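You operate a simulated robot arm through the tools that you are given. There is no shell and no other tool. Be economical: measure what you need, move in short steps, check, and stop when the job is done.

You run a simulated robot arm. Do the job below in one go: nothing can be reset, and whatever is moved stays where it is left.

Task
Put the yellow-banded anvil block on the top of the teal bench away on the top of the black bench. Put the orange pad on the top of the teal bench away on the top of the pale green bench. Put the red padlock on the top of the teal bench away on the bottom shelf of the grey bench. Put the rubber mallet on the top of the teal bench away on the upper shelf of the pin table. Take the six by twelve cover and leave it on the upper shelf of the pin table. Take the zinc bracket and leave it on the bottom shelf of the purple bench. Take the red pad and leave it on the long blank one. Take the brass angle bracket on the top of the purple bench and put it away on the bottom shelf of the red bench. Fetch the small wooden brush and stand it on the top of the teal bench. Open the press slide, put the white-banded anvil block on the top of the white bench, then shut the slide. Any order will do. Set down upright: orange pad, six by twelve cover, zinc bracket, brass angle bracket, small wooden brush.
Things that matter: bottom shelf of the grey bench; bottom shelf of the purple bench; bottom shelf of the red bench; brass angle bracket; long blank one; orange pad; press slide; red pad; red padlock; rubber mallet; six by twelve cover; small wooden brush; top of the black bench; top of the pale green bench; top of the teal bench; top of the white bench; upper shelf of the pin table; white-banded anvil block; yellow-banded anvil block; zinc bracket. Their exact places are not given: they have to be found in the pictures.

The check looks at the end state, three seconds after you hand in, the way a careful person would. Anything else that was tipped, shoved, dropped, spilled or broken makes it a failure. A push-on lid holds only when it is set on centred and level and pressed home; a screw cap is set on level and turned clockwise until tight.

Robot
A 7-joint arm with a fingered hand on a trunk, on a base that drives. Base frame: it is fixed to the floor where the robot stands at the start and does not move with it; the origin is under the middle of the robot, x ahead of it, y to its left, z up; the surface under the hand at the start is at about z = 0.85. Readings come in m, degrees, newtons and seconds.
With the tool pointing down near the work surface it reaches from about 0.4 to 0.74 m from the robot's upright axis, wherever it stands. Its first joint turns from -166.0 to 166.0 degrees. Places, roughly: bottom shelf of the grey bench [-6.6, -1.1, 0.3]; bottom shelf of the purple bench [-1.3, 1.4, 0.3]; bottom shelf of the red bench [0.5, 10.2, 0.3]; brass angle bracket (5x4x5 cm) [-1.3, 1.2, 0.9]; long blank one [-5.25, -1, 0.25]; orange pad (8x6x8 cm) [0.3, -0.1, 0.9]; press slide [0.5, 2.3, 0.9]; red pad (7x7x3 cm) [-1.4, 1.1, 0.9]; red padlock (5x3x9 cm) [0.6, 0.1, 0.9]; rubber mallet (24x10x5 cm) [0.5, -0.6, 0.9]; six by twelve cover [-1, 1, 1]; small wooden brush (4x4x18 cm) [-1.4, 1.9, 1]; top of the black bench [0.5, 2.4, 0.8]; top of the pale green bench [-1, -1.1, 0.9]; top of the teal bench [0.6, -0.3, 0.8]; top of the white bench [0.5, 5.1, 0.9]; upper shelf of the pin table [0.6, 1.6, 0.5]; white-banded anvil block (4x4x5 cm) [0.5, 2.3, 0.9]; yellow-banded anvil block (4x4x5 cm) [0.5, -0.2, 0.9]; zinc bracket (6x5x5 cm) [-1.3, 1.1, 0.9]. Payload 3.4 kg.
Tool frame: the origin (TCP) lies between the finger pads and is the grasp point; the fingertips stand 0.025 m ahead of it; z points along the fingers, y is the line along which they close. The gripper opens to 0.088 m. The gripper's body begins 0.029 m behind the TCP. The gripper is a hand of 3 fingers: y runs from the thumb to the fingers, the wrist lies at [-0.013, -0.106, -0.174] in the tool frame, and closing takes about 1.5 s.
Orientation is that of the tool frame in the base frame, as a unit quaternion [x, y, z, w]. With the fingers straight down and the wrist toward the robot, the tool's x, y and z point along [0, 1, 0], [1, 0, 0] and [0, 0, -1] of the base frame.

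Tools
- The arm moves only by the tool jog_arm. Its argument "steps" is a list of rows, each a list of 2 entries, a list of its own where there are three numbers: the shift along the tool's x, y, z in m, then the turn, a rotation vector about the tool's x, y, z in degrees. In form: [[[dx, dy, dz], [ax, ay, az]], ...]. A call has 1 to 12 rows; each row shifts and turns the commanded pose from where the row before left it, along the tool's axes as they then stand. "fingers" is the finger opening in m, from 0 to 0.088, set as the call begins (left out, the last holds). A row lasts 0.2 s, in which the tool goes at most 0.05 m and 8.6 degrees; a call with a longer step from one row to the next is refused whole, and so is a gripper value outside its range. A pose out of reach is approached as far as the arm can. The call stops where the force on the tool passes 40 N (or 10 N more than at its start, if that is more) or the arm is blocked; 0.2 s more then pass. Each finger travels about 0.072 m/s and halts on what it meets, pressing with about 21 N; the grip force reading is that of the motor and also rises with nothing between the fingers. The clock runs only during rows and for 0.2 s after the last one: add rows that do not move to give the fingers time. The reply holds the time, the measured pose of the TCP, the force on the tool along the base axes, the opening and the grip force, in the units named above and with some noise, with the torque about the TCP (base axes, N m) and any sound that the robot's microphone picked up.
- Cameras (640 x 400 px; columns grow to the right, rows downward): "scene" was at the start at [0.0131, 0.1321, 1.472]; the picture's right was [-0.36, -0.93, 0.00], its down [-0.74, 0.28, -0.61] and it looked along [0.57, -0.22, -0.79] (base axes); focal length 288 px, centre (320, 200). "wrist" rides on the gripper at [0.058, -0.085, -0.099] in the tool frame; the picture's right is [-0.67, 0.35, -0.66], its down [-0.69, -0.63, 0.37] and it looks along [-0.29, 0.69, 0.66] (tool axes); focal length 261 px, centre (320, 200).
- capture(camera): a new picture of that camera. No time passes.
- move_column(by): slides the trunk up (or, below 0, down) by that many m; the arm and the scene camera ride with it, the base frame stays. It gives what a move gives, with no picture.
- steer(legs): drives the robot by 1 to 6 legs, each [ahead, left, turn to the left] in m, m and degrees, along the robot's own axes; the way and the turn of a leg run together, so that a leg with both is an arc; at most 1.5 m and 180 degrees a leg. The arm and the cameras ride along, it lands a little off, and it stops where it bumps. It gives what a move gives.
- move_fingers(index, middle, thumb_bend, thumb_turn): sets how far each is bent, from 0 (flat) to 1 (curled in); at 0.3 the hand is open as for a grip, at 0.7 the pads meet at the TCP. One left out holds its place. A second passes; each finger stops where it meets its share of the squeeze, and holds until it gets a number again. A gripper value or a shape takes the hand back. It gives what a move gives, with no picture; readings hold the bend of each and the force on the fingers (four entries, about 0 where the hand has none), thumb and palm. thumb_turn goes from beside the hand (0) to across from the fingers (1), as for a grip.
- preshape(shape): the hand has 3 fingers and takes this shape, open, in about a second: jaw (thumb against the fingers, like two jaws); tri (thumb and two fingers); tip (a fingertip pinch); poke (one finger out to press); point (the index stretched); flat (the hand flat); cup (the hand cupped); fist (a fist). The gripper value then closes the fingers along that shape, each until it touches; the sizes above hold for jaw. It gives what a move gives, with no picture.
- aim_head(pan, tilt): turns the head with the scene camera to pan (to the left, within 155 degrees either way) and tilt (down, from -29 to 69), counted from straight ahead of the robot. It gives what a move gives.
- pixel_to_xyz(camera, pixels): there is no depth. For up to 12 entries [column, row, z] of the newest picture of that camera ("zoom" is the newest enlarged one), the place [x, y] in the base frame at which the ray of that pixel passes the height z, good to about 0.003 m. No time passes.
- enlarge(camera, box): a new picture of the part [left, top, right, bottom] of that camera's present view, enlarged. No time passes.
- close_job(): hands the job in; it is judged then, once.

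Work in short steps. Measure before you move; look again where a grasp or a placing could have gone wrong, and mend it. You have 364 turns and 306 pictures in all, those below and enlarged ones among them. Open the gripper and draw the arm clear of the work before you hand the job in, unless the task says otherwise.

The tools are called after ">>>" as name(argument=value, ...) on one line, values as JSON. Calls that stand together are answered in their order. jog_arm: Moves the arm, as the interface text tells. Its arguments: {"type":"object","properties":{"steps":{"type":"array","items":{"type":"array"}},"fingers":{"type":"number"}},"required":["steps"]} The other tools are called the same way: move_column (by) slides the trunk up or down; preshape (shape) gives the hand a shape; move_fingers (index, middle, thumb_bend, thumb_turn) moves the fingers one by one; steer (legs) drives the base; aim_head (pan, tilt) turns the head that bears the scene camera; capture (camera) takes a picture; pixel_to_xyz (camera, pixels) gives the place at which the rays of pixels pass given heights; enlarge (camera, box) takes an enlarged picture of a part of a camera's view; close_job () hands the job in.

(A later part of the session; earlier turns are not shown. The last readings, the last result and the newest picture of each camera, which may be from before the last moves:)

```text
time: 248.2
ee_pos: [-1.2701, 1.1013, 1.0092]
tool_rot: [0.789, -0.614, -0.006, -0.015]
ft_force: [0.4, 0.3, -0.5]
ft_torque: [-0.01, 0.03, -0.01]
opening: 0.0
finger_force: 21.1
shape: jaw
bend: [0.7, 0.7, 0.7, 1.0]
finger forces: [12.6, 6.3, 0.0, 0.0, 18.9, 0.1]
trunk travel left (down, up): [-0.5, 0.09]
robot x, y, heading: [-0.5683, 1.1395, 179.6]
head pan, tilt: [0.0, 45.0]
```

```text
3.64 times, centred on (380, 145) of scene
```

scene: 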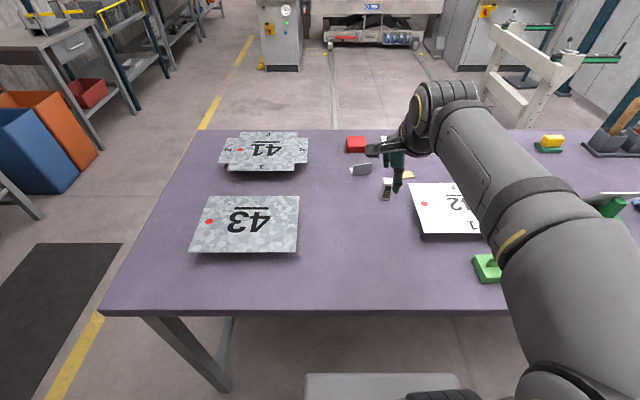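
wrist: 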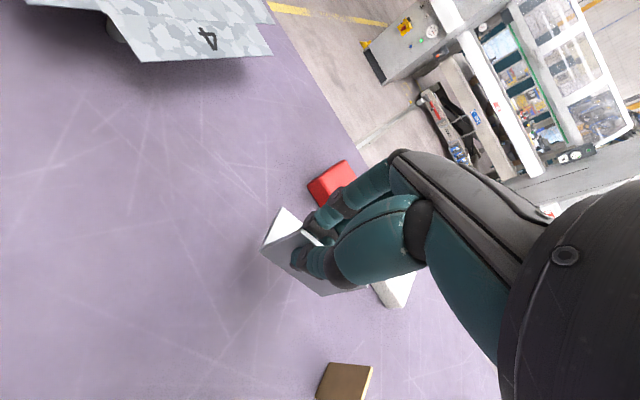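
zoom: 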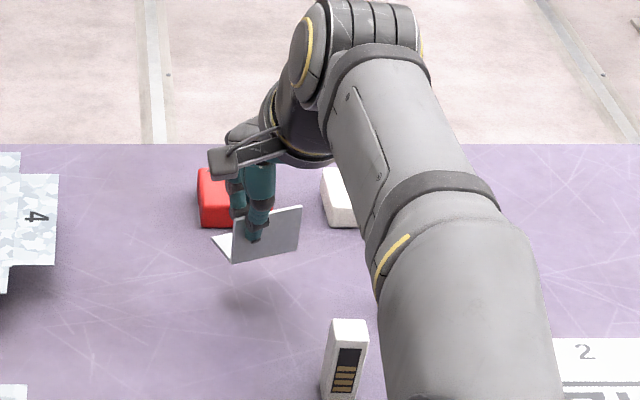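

The zinc bracket is held. I retract, back off, and lower to view the bench's bottom shelf.

>>> jog_arm(steps=[[[0, -0.02, -0.045], [0, 0, 0]], [[0, -0.02, -0.045], [0, 0, 0]], [[0, -0.04, -0.03], [0, 0, 7]], [[0, -0.045, 0], [0, 0, 7]], [[0, -0.045, 0], [0, 0, 0]], [[0, -0.045, 0], [0, 0, 0]]])

>>> steer(legs=[[-0.22, -0.1, 0]])

>>> move_column(by=-0.4)

>>> aim_head(pan=0, tilt=40)

>>> capture(camera="scene")

```text
time: 249.6
ee_pos: [-1.0583, 1.1205, 1.1322]
tool_rot: [0.708, -0.706, -0.007, -0.013]
ft_force: [0.2, 0.0, 0.2]
ft_torque: [-0.01, 0.0, 0.04]
opening: 0.0
finger_force: 21.5
shape: jaw
bend: [0.7, 0.7, 0.7, 1.0]
finger forces: [12.4, 6.4, 0.0, 0.0, 18.8, 0.1]
trunk travel left (down, up): [-0.5, 0.09]
robot x, y, heading: [-0.5671, 1.138, 180.2]
head pan, tilt: [0.0, 45.0]
```

```text
time: 251.4
ee_pos: [-0.8314, 1.2164, 1.1329]
tool_rot: [0.709, -0.705, -0.007, -0.013]
ft_force: [-0.6, -0.3, -0.8]
ft_torque: [-0.02, -0.02, 0.01]
opening: 0.0001
finger_force: 21.3
shape: jaw
bend: [0.7, 0.7, 0.7, 1.0]
finger forces: [12.4, 6.5, 0.0, 0.1, 18.8, 0.0]
trunk travel left (down, up): [-0.5, 0.09]
robot x, y, heading: [-0.3438, 1.2376, -180.0]
head pan, tilt: [0.0, 45.0]
```

```text
time: 253.5
ee_pos: [-0.8292, 1.2165, 0.9284]
tool_rot: [0.709, -0.705, -0.015, -0.003]
ft_force: [20.0, -0.8, 24.0]
ft_torque: [-0.08, -0.06, -0.04]
opening: 0.0049
finger_force: 20.7
shape: jaw
bend: [0.7, 0.71, 0.68, 1.0]
finger forces: [16.3, 4.6, 0.0, 0.0, 36.8, 0.0]
trunk travel left (down, up): [-0.286, 0.304]
robot x, y, heading: [-0.3365, 1.2406, -180.0]
head pan, tilt: [0.0, 45.0]
stopped: the force on the tool passed its limit at 44 N (the readings are from after the stop); the commanded pose is now the measured one
```

```text
time: 254.1
ee_pos: [-0.829, 1.2168, 0.9296]
tool_rot: [0.708, -0.706, -0.015, -0.004]
ft_force: [21.6, -1.0, 31.9]
ft_torque: [0.0, 0.04, 0.01]
opening: 0.0049
finger_force: 20.8
shape: jaw
bend: [0.7, 0.71, 0.67, 1.0]
finger forces: [21.2, 7.5, 0.0, 0.1, 43.0, 0.0]
trunk travel left (down, up): [-0.286, 0.304]
robot x, y, heading: [-0.3436, 1.2421, -179.8]
head pan, tilt: [0.0, 40.0]
```

```text
173 pictures are left
```

scene: 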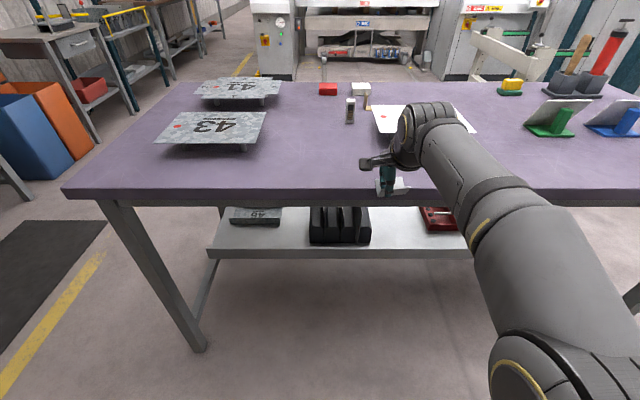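

I lowered onto the bench edge; raise the trunk again and inspect the bracket in hand.

>>> move_column(by=0.15)

>>> capture(camera="wrist")

>>> enlarge(camera="scene", box=[300, 90, 480, 230])

```text
time: 255.9
ee_pos: [-0.8316, 1.2161, 1.0752]
tool_rot: [0.709, -0.705, -0.013, -0.006]
ft_force: [-0.1, 0.4, -0.4]
ft_torque: [0.03, 0.0, 0.0]
opening: 0.0
finger_force: 21.1
shape: jaw
bend: [0.7, 0.71, 0.7, 1.0]
finger forces: [11.8, 7.0, 0.0, 0.1, 18.8, 0.0]
trunk travel left (down, up): [-0.436, 0.154]
robot x, y, heading: [-0.3412, 1.2373, -180.1]
head pan, tilt: [0.0, 40.0]
```

```text
172 pictures are left
```

wrist: 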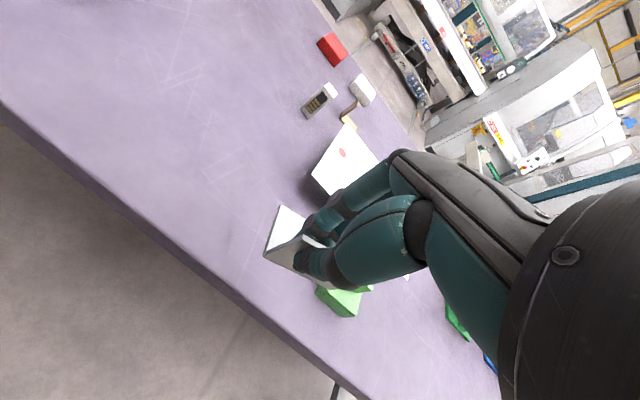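

```text
2.86 times, centred on (390, 160) of scene
```

zoom: 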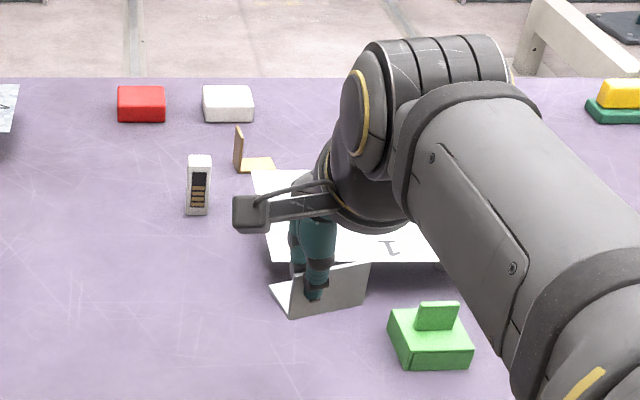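

The bracket is still gripped. I retract further, back the robot a bit, then lower the trunk in front of the bench.

>>> jog_arm(steps=[[[0, -0.045, 0], [0, 0, 0]], [[0, -0.035, 0], [0, 0, 0]]])

>>> steer(legs=[[-0.1, 0, 0]])

>>> aim_head(pan=0, tilt=45)

>>> capture(camera="scene")

```text
time: 256.5
ee_pos: [-0.7517, 1.2149, 1.0717]
tool_rot: [0.709, -0.705, -0.013, -0.005]
ft_force: [0.1, 0.4, -1.1]
ft_torque: [-0.02, -0.04, 0.03]
opening: 0.0
finger_force: 21.3
shape: jaw
bend: [0.7, 0.7, 0.7, 1.0]
finger forces: [11.8, 7.2, 0.1, 0.1, 18.8, 0.1]
trunk travel left (down, up): [-0.436, 0.154]
robot x, y, heading: [-0.3405, 1.2388, -180.3]
head pan, tilt: [0.0, 40.0]
```

```text
time: 257.6
ee_pos: [-0.6553, 1.2143, 1.072]
tool_rot: [0.711, -0.703, -0.012, -0.007]
ft_force: [0.4, 0.2, -0.6]
ft_torque: [0.0, -0.02, -0.04]
opening: 0.0001
finger_force: 21.5
shape: jaw
bend: [0.7, 0.7, 0.7, 1.0]
finger forces: [11.7, 7.1, 0.0, 0.1, 18.8, 0.1]
trunk travel left (down, up): [-0.436, 0.154]
robot x, y, heading: [-0.2422, 1.2391, -179.8]
head pan, tilt: [0.0, 40.0]
```

```text
time: 258.3
ee_pos: [-0.6552, 1.2125, 1.072]
tool_rot: [0.71, -0.704, -0.012, -0.005]
ft_force: [0.0, -0.3, -0.7]
ft_torque: [0.05, -0.01, 0.04]
opening: 0.0002
finger_force: 21.1
shape: jaw
bend: [0.7, 0.7, 0.7, 1.0]
finger forces: [11.7, 7.1, 0.0, 0.0, 18.8, 0.0]
trunk travel left (down, up): [-0.436, 0.154]
robot x, y, heading: [-0.2459, 1.2398, -179.7]
head pan, tilt: [0.0, 45.0]
```

```text
170 pictures are left
```

scene: 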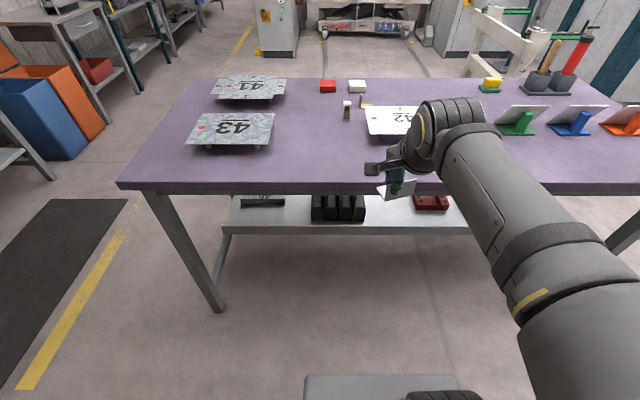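

Now clear of the bench; lower the trunk 0.4 m.

>>> move_column(by=-0.4)

>>> aim_head(pan=0, tilt=35)

>>> capture(camera="scene")

>>> capture(camera="wrist")

>>> enlarge(camera="wrist", box=[240, 170, 420, 320])

```text
time: 262.1
ee_pos: [-0.6536, 1.2138, 0.6729]
tool_rot: [0.71, -0.704, -0.013, -0.006]
ft_force: [1.0, 0.4, -1.5]
ft_torque: [-0.01, 0.0, 0.04]
opening: 0.0
finger_force: 20.8
shape: jaw
bend: [0.7, 0.7, 0.7, 1.0]
finger forces: [11.6, 7.1, 0.0, 0.1, 18.8, 0.0]
trunk travel left (down, up): [-0.036, 0.554]
robot x, y, heading: [-0.2433, 1.2397, -179.8]
head pan, tilt: [0.0, 45.0]
```

```text
time: 262.8
ee_pos: [-0.6556, 1.2135, 0.6727]
tool_rot: [0.711, -0.704, -0.013, -0.006]
ft_force: [0.4, 0.2, -0.7]
ft_torque: [-0.04, -0.01, -0.01]
opening: 0.0
finger_force: 20.7
shape: jaw
bend: [0.7, 0.7, 0.7, 1.0]
finger forces: [11.7, 7.1, 0.1, 0.0, 18.9, 0.0]
trunk travel left (down, up): [-0.036, 0.554]
robot x, y, heading: [-0.243, 1.239, -179.8]
head pan, tilt: [0.0, 35.0]
```

```text
169 pictures are left
```

scene: 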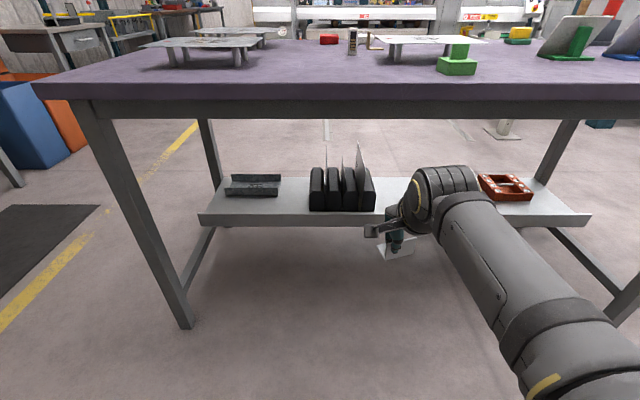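

```text
168 pictures are left
```

wrist: 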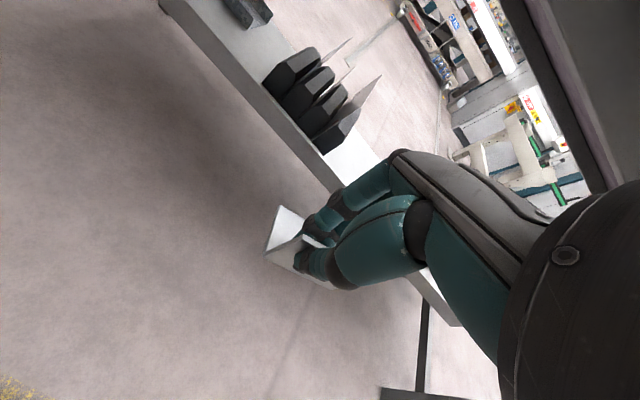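

```text
2.67 times, centred on (330, 245) of wrist
```

zoom: 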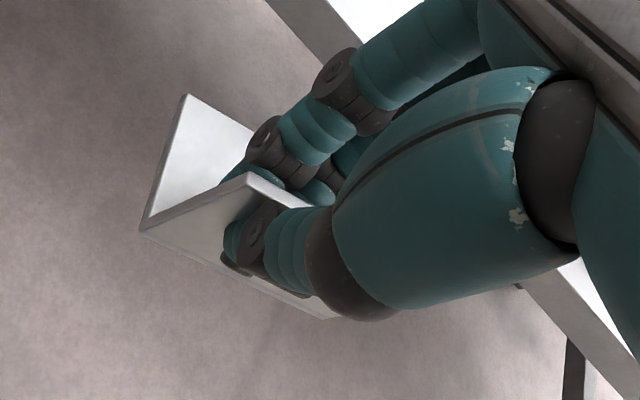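

I measure the shelf: front edge (380,224), back edge, black boxes' right side (376,208), tray's left (480,185).

>>> pixel_to_xyz(camera="scene", pixels=[[200, 216, 0.3], [200, 216, 0.35], [380, 217, 0.3], [380, 217, 0.35], [376, 208, 0.33], [486, 198, 0.33], [225, 180, 0.33], [35, 90, 0.9]])

>>> pixel_to_xyz(camera="wrist", pixels=[[160, 2, 0.3], [160, 2, 0.35], [322, 163, 0.3], [322, 163, 0.35]])

```text
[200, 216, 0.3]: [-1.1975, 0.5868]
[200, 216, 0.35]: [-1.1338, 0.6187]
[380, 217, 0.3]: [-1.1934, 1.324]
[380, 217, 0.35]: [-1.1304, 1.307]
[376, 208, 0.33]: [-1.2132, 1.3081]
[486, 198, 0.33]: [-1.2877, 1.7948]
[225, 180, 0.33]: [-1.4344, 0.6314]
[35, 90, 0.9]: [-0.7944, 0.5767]
```

```text
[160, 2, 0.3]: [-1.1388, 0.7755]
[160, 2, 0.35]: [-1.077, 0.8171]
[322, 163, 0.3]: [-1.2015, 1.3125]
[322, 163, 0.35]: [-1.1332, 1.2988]
```

Shelf front edge is x≈−1.15 at z≈0.33, inset under the top; free spot around (-1.27,1.5). Lower the hand first, then drive in.

>>> jog_arm(steps=[[[0, 0.01, 0.045], [0, 0, 0]], [[0, 0.01, 0.045], [0, 0, 0]], [[0, 0.01, 0.045], [0, 0, 0]], [[0, 0.01, 0.045], [0, 0, 0]], [[0, 0.01, 0.04], [0, 0, 0]]])

>>> steer(legs=[[0, -0.27, 0], [0.3, 0, 0]])

>>> capture(camera="scene")

>>> capture(camera="wrist")

```text
time: 264.0
ee_pos: [-0.7084, 1.22, 0.4503]
tool_rot: [0.71, -0.704, -0.012, -0.006]
ft_force: [-0.5, 0.1, -0.2]
ft_torque: [-0.05, -0.06, 0.03]
opening: 0.0004
finger_force: 21.3
shape: jaw
bend: [0.7, 0.7, 0.71, 1.0]
finger forces: [10.6, 7.7, 0.1, 0.0, 18.5, 0.1]
trunk travel left (down, up): [-0.036, 0.554]
robot x, y, heading: [-0.2451, 1.2415, -179.7]
head pan, tilt: [0.0, 35.0]
```

```text
time: 267.6
ee_pos: [-1.01, 1.4855, 0.4511]
tool_rot: [0.711, -0.703, -0.012, -0.006]
ft_force: [-0.2, 0.5, -1.7]
ft_torque: [0.03, 0.03, -0.02]
opening: 0.0
finger_force: 21.4
shape: jaw
bend: [0.7, 0.7, 0.71, 1.0]
finger forces: [10.6, 7.9, 0.0, 0.0, 18.4, 0.1]
trunk travel left (down, up): [-0.036, 0.554]
robot x, y, heading: [-0.5463, 1.507, -179.7]
head pan, tilt: [0.0, 35.0]
```

```text
166 pictures are left
```

scene: 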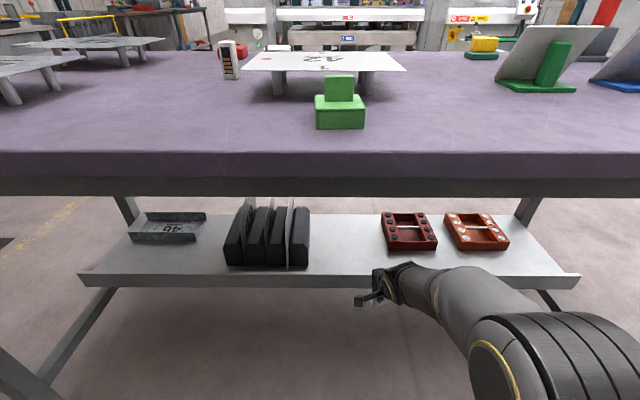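

```text
165 pictures are left
```

wrist: 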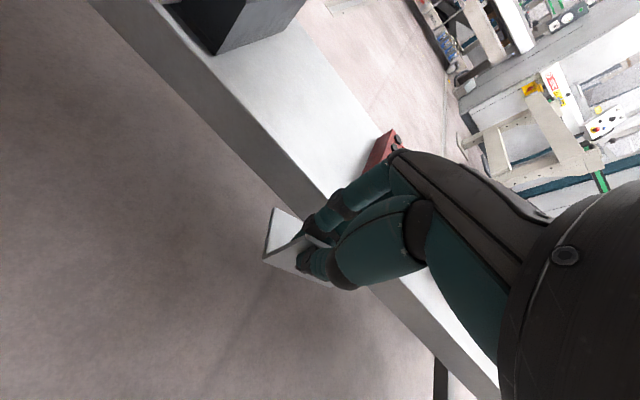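

>>> pixel_to_xyz(camera="scene", pixels=[[348, 245, 0.33], [310, 268, 0.33], [388, 250, 0.33], [345, 274, 0.33], [345, 215, 0.33]])

>>> pixel_to_xyz(camera="wrist", pixels=[[276, 139, 0.33], [276, 139, 0.3], [218, 52, 0.33]])

```text
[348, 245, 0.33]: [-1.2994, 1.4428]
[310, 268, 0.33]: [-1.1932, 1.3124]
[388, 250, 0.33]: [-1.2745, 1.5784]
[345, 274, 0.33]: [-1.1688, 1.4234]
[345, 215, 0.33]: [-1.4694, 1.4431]
```

```text
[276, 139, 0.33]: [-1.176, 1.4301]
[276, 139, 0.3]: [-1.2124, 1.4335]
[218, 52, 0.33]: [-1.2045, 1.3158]
```

Measurements agree at z=0.33. Move in to (-1.235,1.44).

>>> jog_arm(steps=[[[0.009, 0.045, 0], [0, 0, 0]], [[0.009, 0.045, 0], [0, 0, 0]], [[0.009, 0.045, 0], [0, 0, 0]], [[0.009, 0.045, 0], [0, 0, 0]], [[0.009, 0.045, 0], [0, 0, 0]], [[0, 0, 0.04], [0, 0, 0]], [[0, 0, 0.03], [0, 0, 0]]])

>>> capture(camera="wrist")

>>> enlarge(camera="scene", box=[290, 190, 450, 300])

```text
time: 269.2
ee_pos: [-1.2355, 1.4401, 0.3807]
tool_rot: [0.711, -0.703, -0.013, -0.006]
ft_force: [0.7, 0.6, -0.4]
ft_torque: [-0.03, 0.0, 0.0]
opening: 0.0001
finger_force: 21.4
shape: jaw
bend: [0.7, 0.7, 0.71, 1.0]
finger forces: [10.4, 8.1, 0.1, 0.0, 18.3, 0.1]
trunk travel left (down, up): [-0.036, 0.554]
robot x, y, heading: [-0.5452, 1.5052, -179.9]
head pan, tilt: [0.0, 35.0]
```

```text
164 pictures are left
```

wrist: 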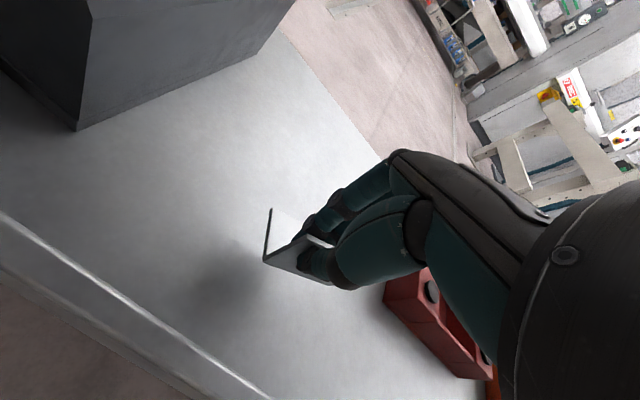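

```text
3.64 times, centred on (370, 245) of scene
```

zoom: 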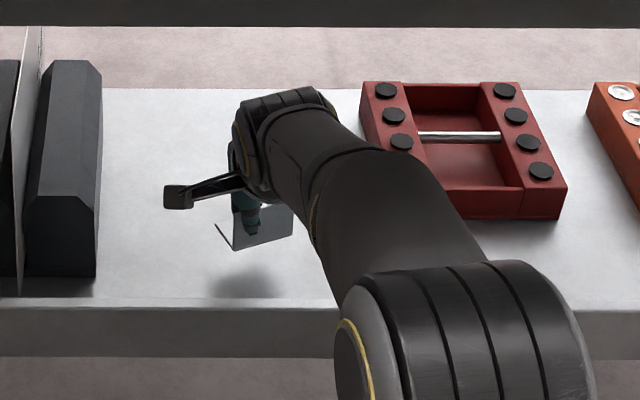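

Well positioned. Lower in small steps to contact.

>>> jog_arm(steps=[[[0, 0, 0.008], [0, 0, 0]], [[0, 0, 0.005], [0, 0, 0]], [[0, 0, 0.004], [0, 0, 0]], [[0, 0, 0.003], [0, 0, 0]]])

>>> enlarge(camera="scene", box=[330, 220, 390, 270])

```text
time: 270.2
ee_pos: [-1.2357, 1.4415, 0.3603]
tool_rot: [0.711, -0.703, -0.014, -0.006]
ft_force: [-0.5, 0.3, -0.3]
ft_torque: [-0.02, 0.02, 0.0]
opening: 0.0
finger_force: 21.1
shape: jaw
bend: [0.7, 0.7, 0.71, 1.0]
finger forces: [10.3, 8.1, 0.0, 0.1, 18.4, 0.0]
trunk travel left (down, up): [-0.036, 0.554]
robot x, y, heading: [-0.5471, 1.5064, -179.6]
head pan, tilt: [0.0, 35.0]
```

```text
8.00 times, centred on (360, 245) of scene
```

zoom: 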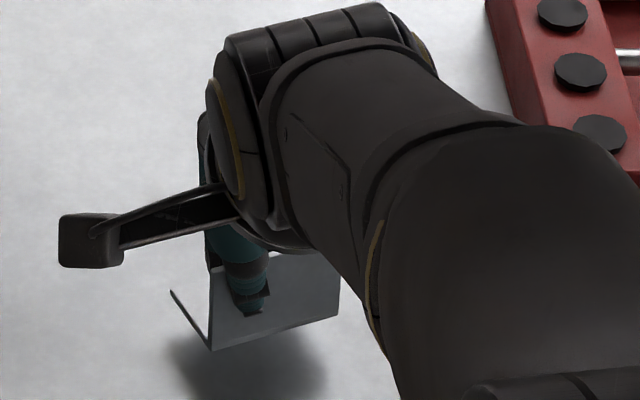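

The slope is just yaw, not roll. Continue down.

>>> jog_arm(steps=[[[0, 0, 0.004], [0, 0, 0]], [[0, 0, 0.004], [0, 0, 0]], [[0, 0, 0.003], [0, 0, 0]]])

```text
time: 271.0
ee_pos: [-1.2343, 1.442, 0.3488]
tool_rot: [0.711, -0.704, -0.013, -0.006]
ft_force: [0.1, 0.0, -0.8]
ft_torque: [-0.02, -0.04, 0.01]
opening: 0.0001
finger_force: 21.5
shape: jaw
bend: [0.7, 0.7, 0.71, 1.0]
finger forces: [10.3, 8.2, 0.0, 0.0, 18.3, 0.1]
trunk travel left (down, up): [-0.036, 0.554]
robot x, y, heading: [-0.5444, 1.5075, -179.8]
head pan, tilt: [0.0, 35.0]
```

>>> jog_arm(steps=[[[0, 0, 0.004], [0, 0, 0]], [[0, 0, 0.004], [0, 0, 0]], [[0, 0, 0.003], [0, 0, 0]]])

>>> enlarge(camera="scene", box=[330, 220, 390, 270])

```text
time: 271.8
ee_pos: [-1.2359, 1.4405, 0.3418]
tool_rot: [0.711, -0.703, -0.014, -0.003]
ft_force: [3.8, -0.3, 18.4]
ft_torque: [0.08, -0.06, -0.05]
opening: 0.0
finger_force: 20.8
shape: jaw
bend: [0.7, 0.7, 0.7, 1.0]
finger forces: [11.5, 9.4, 0.1, 0.0, 23.7, 0.0]
trunk travel left (down, up): [-0.036, 0.554]
robot x, y, heading: [-0.5435, 1.5075, -179.8]
head pan, tilt: [0.0, 35.0]
```

```text
8.00 times, centred on (360, 245) of scene
```

zoom: 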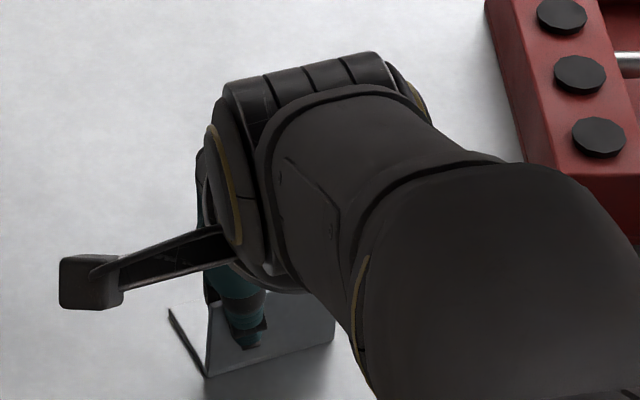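

Contact. Ease 1.5 mm, open, lift.

>>> jog_arm(steps=[[[0, 0, -0.003], [0, 0, 0]], [[0, 0, 0], [0, 0, 0]], [[0, 0, 0], [0, 0, 0]], [[0, 0, 0], [0, 0, 0]], [[0, 0, 0], [0, 0, 0]], [[0, 0, -0.02], [0, 0, 0]], [[0, 0, -0.04], [0, 0, 0]], [[0, 0, -0.04], [0, 0, 0]]], fingers=0.05)

>>> capture(camera="wrist")

```text
time: 273.6
ee_pos: [-1.2335, 1.4373, 0.4441]
tool_rot: [0.711, -0.703, -0.012, -0.007]
ft_force: [0.0, 1.1, -0.8]
ft_torque: [0.01, 0.01, -0.02]
opening: 0.0498
finger_force: 0.0
shape: jaw
bend: [0.74, 0.42, 0.66, 1.0]
finger forces: [0.0, 0.0, 0.0, 0.0, 0.2, 0.0]
trunk travel left (down, up): [-0.036, 0.554]
robot x, y, heading: [-0.5448, 1.5038, -179.7]
head pan, tilt: [0.0, 35.0]
```

```text
160 pictures are left
```

wrist: 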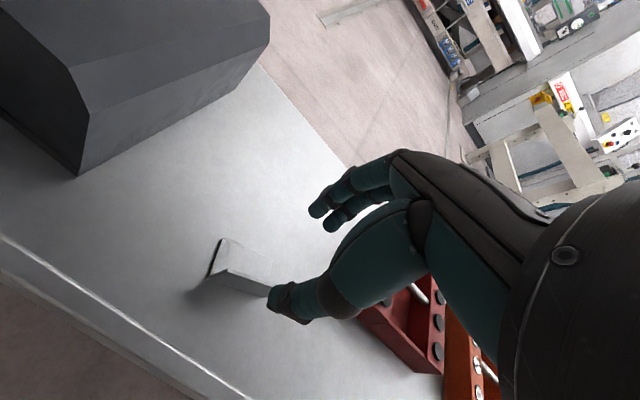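

>>> enlarge(camera="wrist", box=[170, 210, 310, 320])

>>> enlarge(camera="scene", box=[300, 200, 440, 300])

```text
3.64 times, centred on (240, 265) of wrist
```

zoom: 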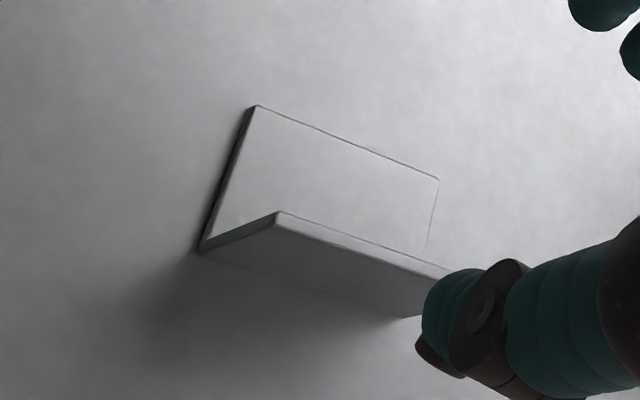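

```text
4.00 times, centred on (370, 250) of scene
```

zoom: 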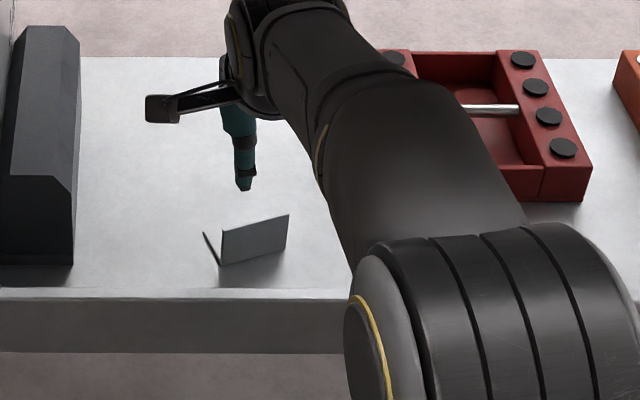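

Zinc bracket stands upright on the shelf. Retract, back out from under the bench, raise trunk and go to the brush end.

>>> jog_arm(steps=[[[0, -0.045, 0], [0, 0, 0]], [[0, -0.045, 0], [0, 0, 0]], [[0, -0.045, 0], [0, 0, 0]], [[0, -0.045, 0], [0, 0, 0]], [[0, -0.045, 0], [0, 0, 0]]])

>>> steer(legs=[[-0.28, 0, 0]])

>>> jog_arm(steps=[[[0, -0.01, -0.045], [0, 0, 0]], [[0, -0.01, -0.045], [0, 0, 0]], [[0, -0.01, -0.045], [0, 0, 0]], [[0, -0.01, -0.045], [0, 0, 0]], [[0, 0, -0.045], [0, 0, 0]]])

>>> move_column(by=0.4)

```text
time: 274.8
ee_pos: [-1.0097, 1.4399, 0.4425]
tool_rot: [0.711, -0.703, -0.012, -0.006]
ft_force: [-0.1, -0.6, 0.1]
ft_torque: [-0.04, 0.0, -0.01]
opening: 0.0498
finger_force: 0.1
shape: jaw
bend: [0.74, 0.42, 0.66, 1.0]
finger forces: [0.1, 0.0, 0.1, 0.0, 0.0, 0.0]
trunk travel left (down, up): [-0.036, 0.554]
robot x, y, heading: [-0.54, 1.5069, -179.7]
head pan, tilt: [0.0, 35.0]
```

```text
time: 276.7
ee_pos: [-0.7274, 1.4409, 0.442]
tool_rot: [0.712, -0.702, -0.012, -0.006]
ft_force: [-0.1, 0.5, 0.9]
ft_torque: [0.02, 0.0, 0.0]
opening: 0.0498
finger_force: 0.0
shape: jaw
bend: [0.74, 0.42, 0.66, 1.0]
finger forces: [0.1, 0.1, 0.1, 0.0, 0.0, 0.1]
trunk travel left (down, up): [-0.036, 0.554]
robot x, y, heading: [-0.2632, 1.5098, -179.3]
head pan, tilt: [0.0, 35.0]
```

```text
time: 277.9
ee_pos: [-0.684, 1.4318, 0.6678]
tool_rot: [0.712, -0.703, -0.012, -0.006]
ft_force: [1.1, -0.2, -0.5]
ft_torque: [0.0, 0.01, -0.04]
opening: 0.0498
finger_force: 0.0
shape: jaw
bend: [0.74, 0.42, 0.66, 1.0]
finger forces: [0.0, 0.0, 0.0, 0.1, 0.0, 0.0]
trunk travel left (down, up): [-0.036, 0.554]
robot x, y, heading: [-0.2643, 1.5091, -179.4]
head pan, tilt: [0.0, 35.0]
```

```text
time: 281.8
ee_pos: [-0.6849, 1.4321, 1.0647]
tool_rot: [0.712, -0.702, -0.012, -0.007]
ft_force: [-0.4, 0.8, 1.0]
ft_torque: [-0.04, 0.02, 0.02]
opening: 0.0493
finger_force: 0.0
shape: jaw
bend: [0.74, 0.42, 0.66, 1.0]
finger forces: [0.0, 0.0, 0.0, 0.0, 0.1, 0.0]
trunk travel left (down, up): [-0.436, 0.154]
robot x, y, heading: [-0.2637, 1.5064, -179.5]
head pan, tilt: [0.0, 35.0]
```

Raise the trunk fully and look at the brush holder to the right.

>>> move_column(by=0.06)

>>> aim_head(pan=-35, tilt=35)

>>> capture(camera="scene")

>>> enlarge(camera="scene", box=[180, 40, 400, 220])

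```text
time: 282.8
ee_pos: [-0.6845, 1.4332, 1.1269]
tool_rot: [0.712, -0.703, -0.013, -0.006]
ft_force: [0.7, -1.0, 0.8]
ft_torque: [0.03, 0.01, 0.02]
opening: 0.0498
finger_force: 0.1
shape: jaw
bend: [0.74, 0.42, 0.66, 1.0]
finger forces: [0.0, 0.0, 0.0, 0.0, 0.0, 0.0]
trunk travel left (down, up): [-0.496, 0.094]
robot x, y, heading: [-0.2625, 1.5113, -179.7]
head pan, tilt: [0.0, 35.0]
```

```text
time: 283.8
ee_pos: [-0.6839, 1.4316, 1.1252]
tool_rot: [0.712, -0.702, -0.013, -0.007]
ft_force: [0.1, 0.0, 0.1]
ft_torque: [-0.01, 0.01, 0.0]
opening: 0.0498
finger_force: 0.1
shape: jaw
bend: [0.74, 0.42, 0.66, 1.0]
finger forces: [0.1, 0.0, 0.0, 0.0, 0.0, 0.1]
trunk travel left (down, up): [-0.496, 0.094]
robot x, y, heading: [-0.2652, 1.5092, -179.4]
head pan, tilt: [-35.0, 35.0]
```

```text
157 pictures are left
```

scene: 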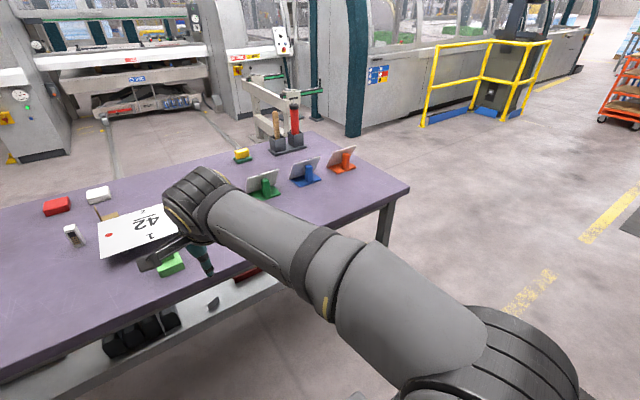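

```text
2.22 times, centred on (290, 130) of scene
```

zoom: 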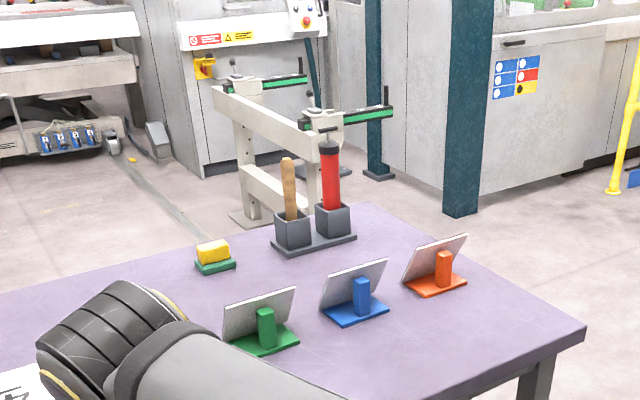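

>>> pixel_to_xyz(camera="scene", pixels=[[408, 188, 0.91], [313, 133, 0.91], [278, 150, 0.92], [277, 113, 1.09], [297, 108, 1.1], [296, 147, 0.92]])

```text
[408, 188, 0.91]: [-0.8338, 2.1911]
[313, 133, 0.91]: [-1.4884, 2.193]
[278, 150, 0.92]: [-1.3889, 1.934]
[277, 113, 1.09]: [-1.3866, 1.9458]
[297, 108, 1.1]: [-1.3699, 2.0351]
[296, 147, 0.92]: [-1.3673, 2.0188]
```

Brush is at ≈(-1.388,1.94), bench end at y≈2.19. I go around to the bench's right end and face −y.

>>> steer(legs=[[0, -1.12, -0.5], [1.15, 0, 0], [0, 0, 90]])

>>> aim_head(pan=0, tilt=45)

>>> capture(camera="scene")

```text
time: 298.9
ee_pos: [-1.3706, 2.1612, 1.126]
tool_rot: [1.0, 0.021, -0.013, 0.004]
ft_force: [0.6, -0.8, 0.4]
ft_torque: [-0.02, -0.03, 0.0]
opening: 0.0499
finger_force: 0.0
shape: jaw
bend: [0.74, 0.42, 0.66, 1.0]
finger forces: [0.0, 0.0, 0.0, 0.0, 0.1, 0.1]
trunk travel left (down, up): [-0.496, 0.094]
robot x, y, heading: [-1.4576, 2.5812, -87.9]
head pan, tilt: [-35.0, 35.0]
```

```text
time: 299.9
ee_pos: [-1.3704, 2.1636, 1.1259]
tool_rot: [1.0, 0.021, -0.013, 0.004]
ft_force: [1.0, 0.2, -1.2]
ft_torque: [0.01, -0.03, 0.01]
opening: 0.0497
finger_force: 0.1
shape: jaw
bend: [0.74, 0.42, 0.66, 1.0]
finger forces: [0.0, 0.0, 0.0, 0.0, 0.1, 0.0]
trunk travel left (down, up): [-0.496, 0.094]
robot x, y, heading: [-1.4598, 2.5831, -88.1]
head pan, tilt: [0.0, 45.0]
```

```text
155 pictures are left
```

scene: 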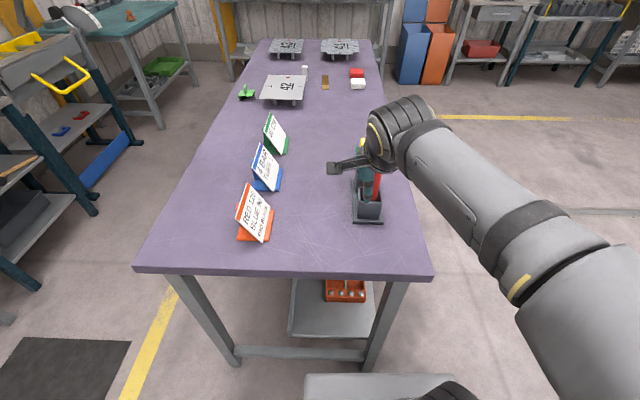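

The hand is close to the brushes; raise the trunk 0.09 m and look from the wrist.

>>> move_column(by=0.09)

>>> capture(camera="wrist")

>>> enlarge(camera="scene", box=[300, 120, 440, 240])

```text
time: 301.1
ee_pos: [-1.3714, 2.1623, 1.216]
tool_rot: [1.0, 0.021, -0.014, 0.004]
ft_force: [-0.4, -0.1, 0.2]
ft_torque: [0.0, 0.0, 0.01]
opening: 0.0501
finger_force: 0.0
shape: jaw
bend: [0.74, 0.42, 0.66, 1.0]
finger forces: [0.0, 0.0, 0.0, 0.0, 0.0, 0.0]
trunk travel left (down, up): [-0.586, 0.004]
robot x, y, heading: [-1.456, 2.5828, -87.8]
head pan, tilt: [0.0, 45.0]
```

```text
154 pictures are left
```

wrist: 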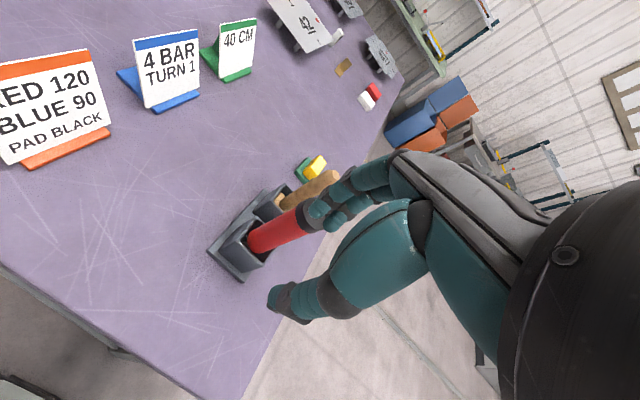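

```text
3.33 times, centred on (370, 180) of scene
```

zoom: 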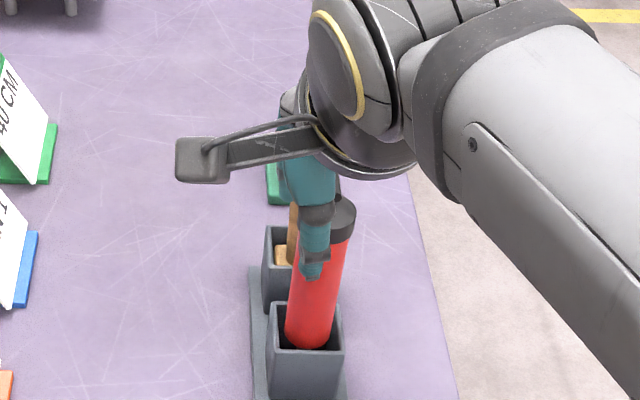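

>>> enlarge(camera="wrist", box=[190, 140, 370, 290])

>>> pixel_to_xyz(camera="wrist", pixels=[[333, 175, 1.1], [333, 175, 1.08], [285, 206, 0.97], [285, 206, 1.0], [237, 235, 0.97], [272, 200, 0.97]])

```text
2.67 times, centred on (280, 215) of wrist
```

zoom: 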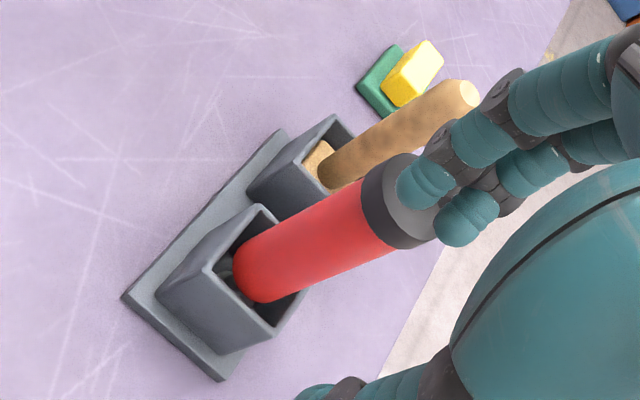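

```text
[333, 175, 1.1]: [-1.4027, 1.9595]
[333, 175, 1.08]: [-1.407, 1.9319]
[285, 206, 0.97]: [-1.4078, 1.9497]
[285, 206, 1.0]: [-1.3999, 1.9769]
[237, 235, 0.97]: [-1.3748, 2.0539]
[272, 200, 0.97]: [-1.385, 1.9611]
```

Brush handle ≈(-1.397,1.947), top ≈1.10; red brush at (-1.375,2.04). Drive 0.1 m closer, then move over with the wrist turned 26° away from the red brush.

>>> steer(legs=[[0.1, 0, 0]])

>>> jog_arm(steps=[[[-0.01, 0.038, 0], [0, 0, 0]], [[-0.01, 0.038, 0], [0, 0, 0]], [[-0.01, 0.038, 0], [0, 0, 0]], [[0, 0, 0], [0, 0, -6.5]], [[0, 0, 0], [0, 0, -6.5]], [[0, 0, 0], [0, 0, -6.5]], [[0, 0, 0], [0, 0, -6.5]]], fingers=0.07)

>>> capture(camera="wrist")

>>> enlarge(camera="scene", box=[300, 120, 440, 240])

```text
time: 302.3
ee_pos: [-1.3684, 2.0611, 1.2159]
tool_rot: [1.0, 0.02, -0.013, 0.003]
ft_force: [0.6, -0.2, 0.5]
ft_torque: [0.02, 0.0, -0.01]
opening: 0.0498
finger_force: 0.1
shape: jaw
bend: [0.74, 0.42, 0.66, 1.0]
finger forces: [0.0, 0.0, 0.0, 0.1, 0.1, 0.0]
trunk travel left (down, up): [-0.586, 0.004]
robot x, y, heading: [-1.4576, 2.4809, -88.0]
head pan, tilt: [0.0, 45.0]
```

```text
time: 303.9
ee_pos: [-1.3927, 1.9468, 1.2171]
tool_rot: [0.969, 0.246, -0.014, 0.002]
ft_force: [-0.8, 0.8, -0.3]
ft_torque: [-0.02, -0.03, 0.02]
opening: 0.0697
finger_force: 0.0
shape: jaw
bend: [0.27, 0.34, 0.5, 0.99]
finger forces: [0.1, 0.1, 0.0, 0.0, 0.1, 0.0]
trunk travel left (down, up): [-0.586, 0.004]
robot x, y, heading: [-1.4526, 2.4793, -88.2]
head pan, tilt: [0.0, 45.0]
```

```text
151 pictures are left
```

wrist: 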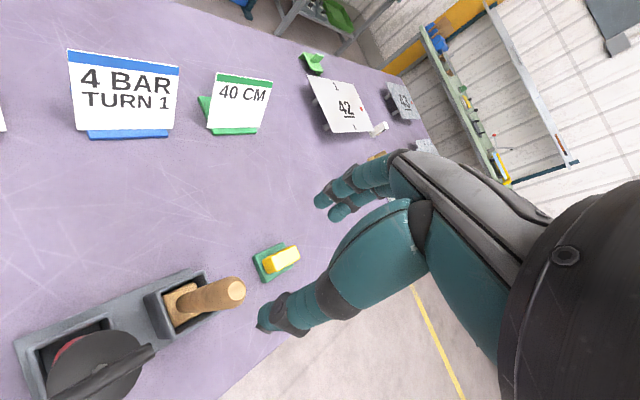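

```text
3.33 times, centred on (370, 180) of scene
```

zoom: 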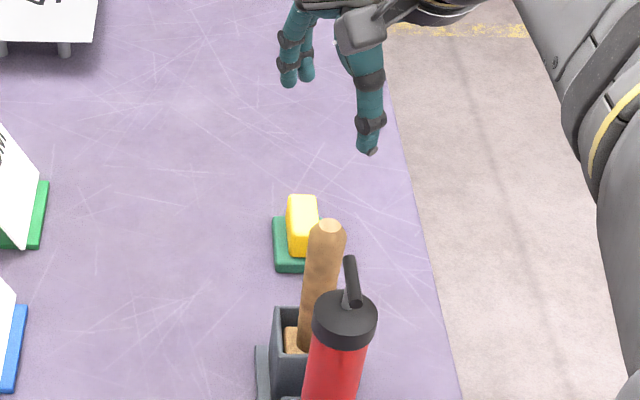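

Brush top (235,288) is within ~5 mm of the expected spot. Shift slightly and descend part way.

>>> jog_arm(steps=[[[-0.006, -0.004, 0.04], [0, 0, 0]], [[0, 0, 0.04], [0, 0, 0]], [[0, 0, 0.03], [0, 0, 0]]])

>>> capture(camera="wrist")

>>> enlarge(camera="scene", box=[300, 120, 440, 240])

```text
time: 304.7
ee_pos: [-1.4007, 1.9455, 1.1097]
tool_rot: [0.969, 0.245, -0.015, 0.001]
ft_force: [-0.3, 0.2, -0.5]
ft_torque: [-0.03, 0.0, 0.01]
opening: 0.0695
finger_force: 0.0
shape: jaw
bend: [0.27, 0.34, 0.5, 0.99]
finger forces: [0.1, 0.0, 0.0, 0.0, 0.0, 0.0]
trunk travel left (down, up): [-0.586, 0.004]
robot x, y, heading: [-1.4554, 2.4817, -88.1]
head pan, tilt: [0.0, 45.0]
```

```text
149 pictures are left
```

wrist: 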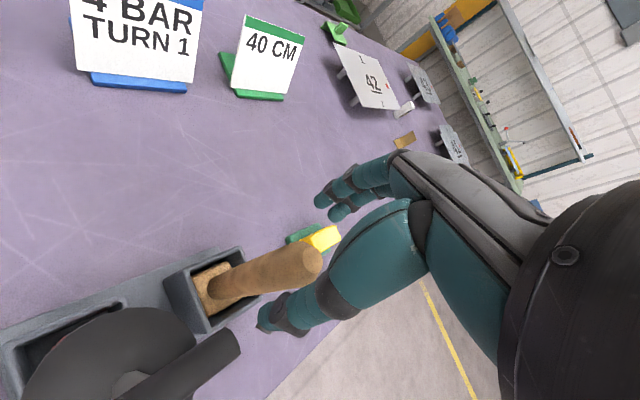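

```text
3.33 times, centred on (370, 180) of scene
```

zoom: 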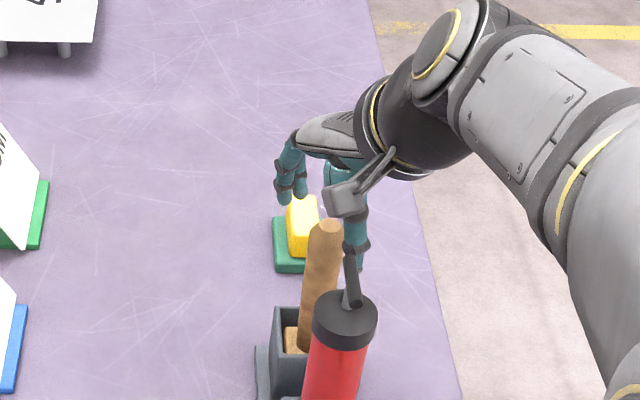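

The can's nozzle is near the thumb; I check its position and compare with the thumb and camera bracket.

>>> pixel_to_xyz(camera="wrist", pixels=[[230, 338, 1.12], [230, 338, 1.14], [150, 385, 1.12], [150, 385, 1.14], [110, 375, 1.1]])

>>> pixel_to_xyz(camera="scene", pixels=[[365, 178, 1.12], [365, 178, 1.14], [365, 188, 1.12], [366, 196, 1.1]])

```text
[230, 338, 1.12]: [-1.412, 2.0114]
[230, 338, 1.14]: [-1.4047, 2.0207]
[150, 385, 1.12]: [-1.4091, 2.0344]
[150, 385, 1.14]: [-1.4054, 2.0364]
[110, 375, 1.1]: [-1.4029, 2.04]
```

```text
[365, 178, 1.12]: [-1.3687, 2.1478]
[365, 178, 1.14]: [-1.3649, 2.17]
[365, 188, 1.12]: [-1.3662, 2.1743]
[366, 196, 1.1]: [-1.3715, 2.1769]
```

Nozzle tip ≈(-1.41,2.015,1.13), close to the thumb side. I turn the hand another 40° so the thumb and wrist swing away from it, and re-check alignment.

>>> jog_arm(steps=[[[0, 0, -0.02], [0, 0, -8]], [[0, 0, 0], [0, 0, -8]], [[0, 0, 0], [0, 0, -8]], [[0, 0, 0], [0, 0, -8]], [[0, 0, 0], [0, 0, -8]]])

>>> capture(camera="wrist")

>>> capture(camera="scene")

```text
time: 305.9
ee_pos: [-1.4042, 1.9468, 1.1284]
tool_rot: [0.827, 0.562, -0.014, -0.003]
ft_force: [0.3, 0.1, -0.4]
ft_torque: [0.01, 0.0, 0.0]
opening: 0.07
finger_force: 0.1
shape: jaw
bend: [0.27, 0.34, 0.5, 0.99]
finger forces: [0.1, 0.0, 0.0, 0.0, 0.0, 0.1]
trunk travel left (down, up): [-0.586, 0.004]
robot x, y, heading: [-1.4569, 2.4759, -87.9]
head pan, tilt: [0.0, 45.0]
```

```text
147 pictures are left
```

wrist: 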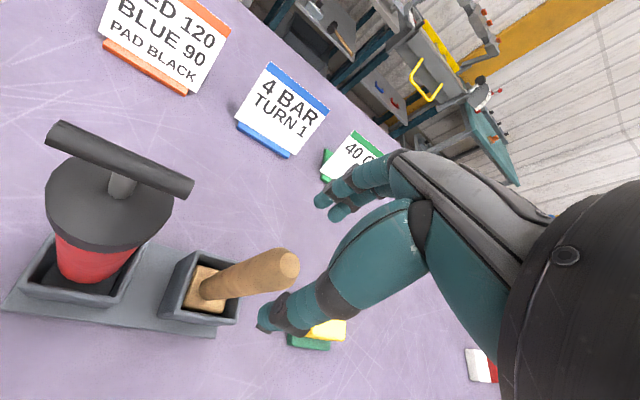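

```text
146 pictures are left
```

scene: 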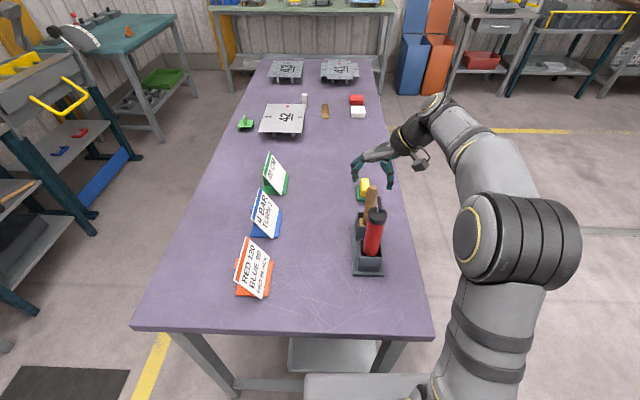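

Now wrist side is clear of the pump. Shift 7 mm back and descend to TCP ≈1.075.

>>> jog_arm(steps=[[[0.0025, -0.0075, 0.015], [0, 0, 0]], [[0, 0, 0.02], [0, 0, 0]], [[0, 0, 0.02], [0, 0, 0]]])

>>> capture(camera="wrist")

>>> enlarge(camera="scene", box=[310, 130, 450, 280])

```text
time: 306.7
ee_pos: [-1.4102, 1.9509, 1.0732]
tool_rot: [0.828, 0.561, -0.013, -0.003]
ft_force: [-0.5, 1.0, 0.6]
ft_torque: [-0.03, 0.01, 0.03]
opening: 0.0697
finger_force: 0.0
shape: jaw
bend: [0.27, 0.34, 0.5, 0.99]
finger forces: [0.0, 0.0, 0.1, 0.1, 0.0, 0.0]
trunk travel left (down, up): [-0.586, 0.004]
robot x, y, heading: [-1.4607, 2.4817, -88.1]
head pan, tilt: [0.0, 45.0]
```

```text
145 pictures are left
```

wrist: 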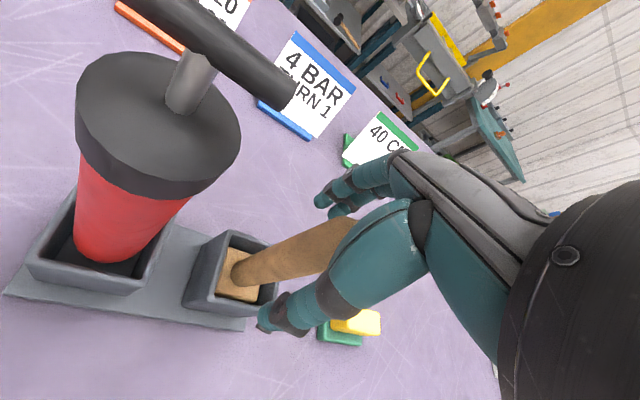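

```text
2.67 times, centred on (380, 205) of scene
```

zoom: 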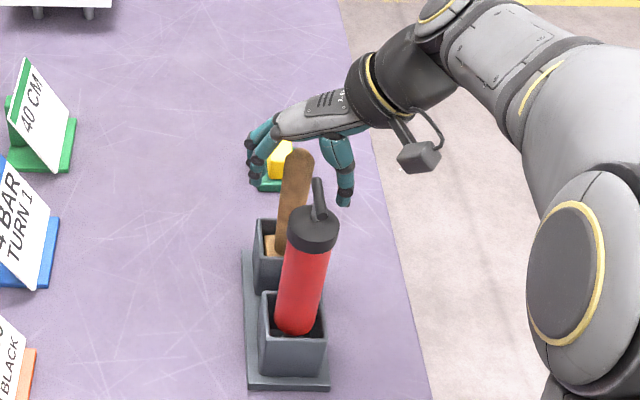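

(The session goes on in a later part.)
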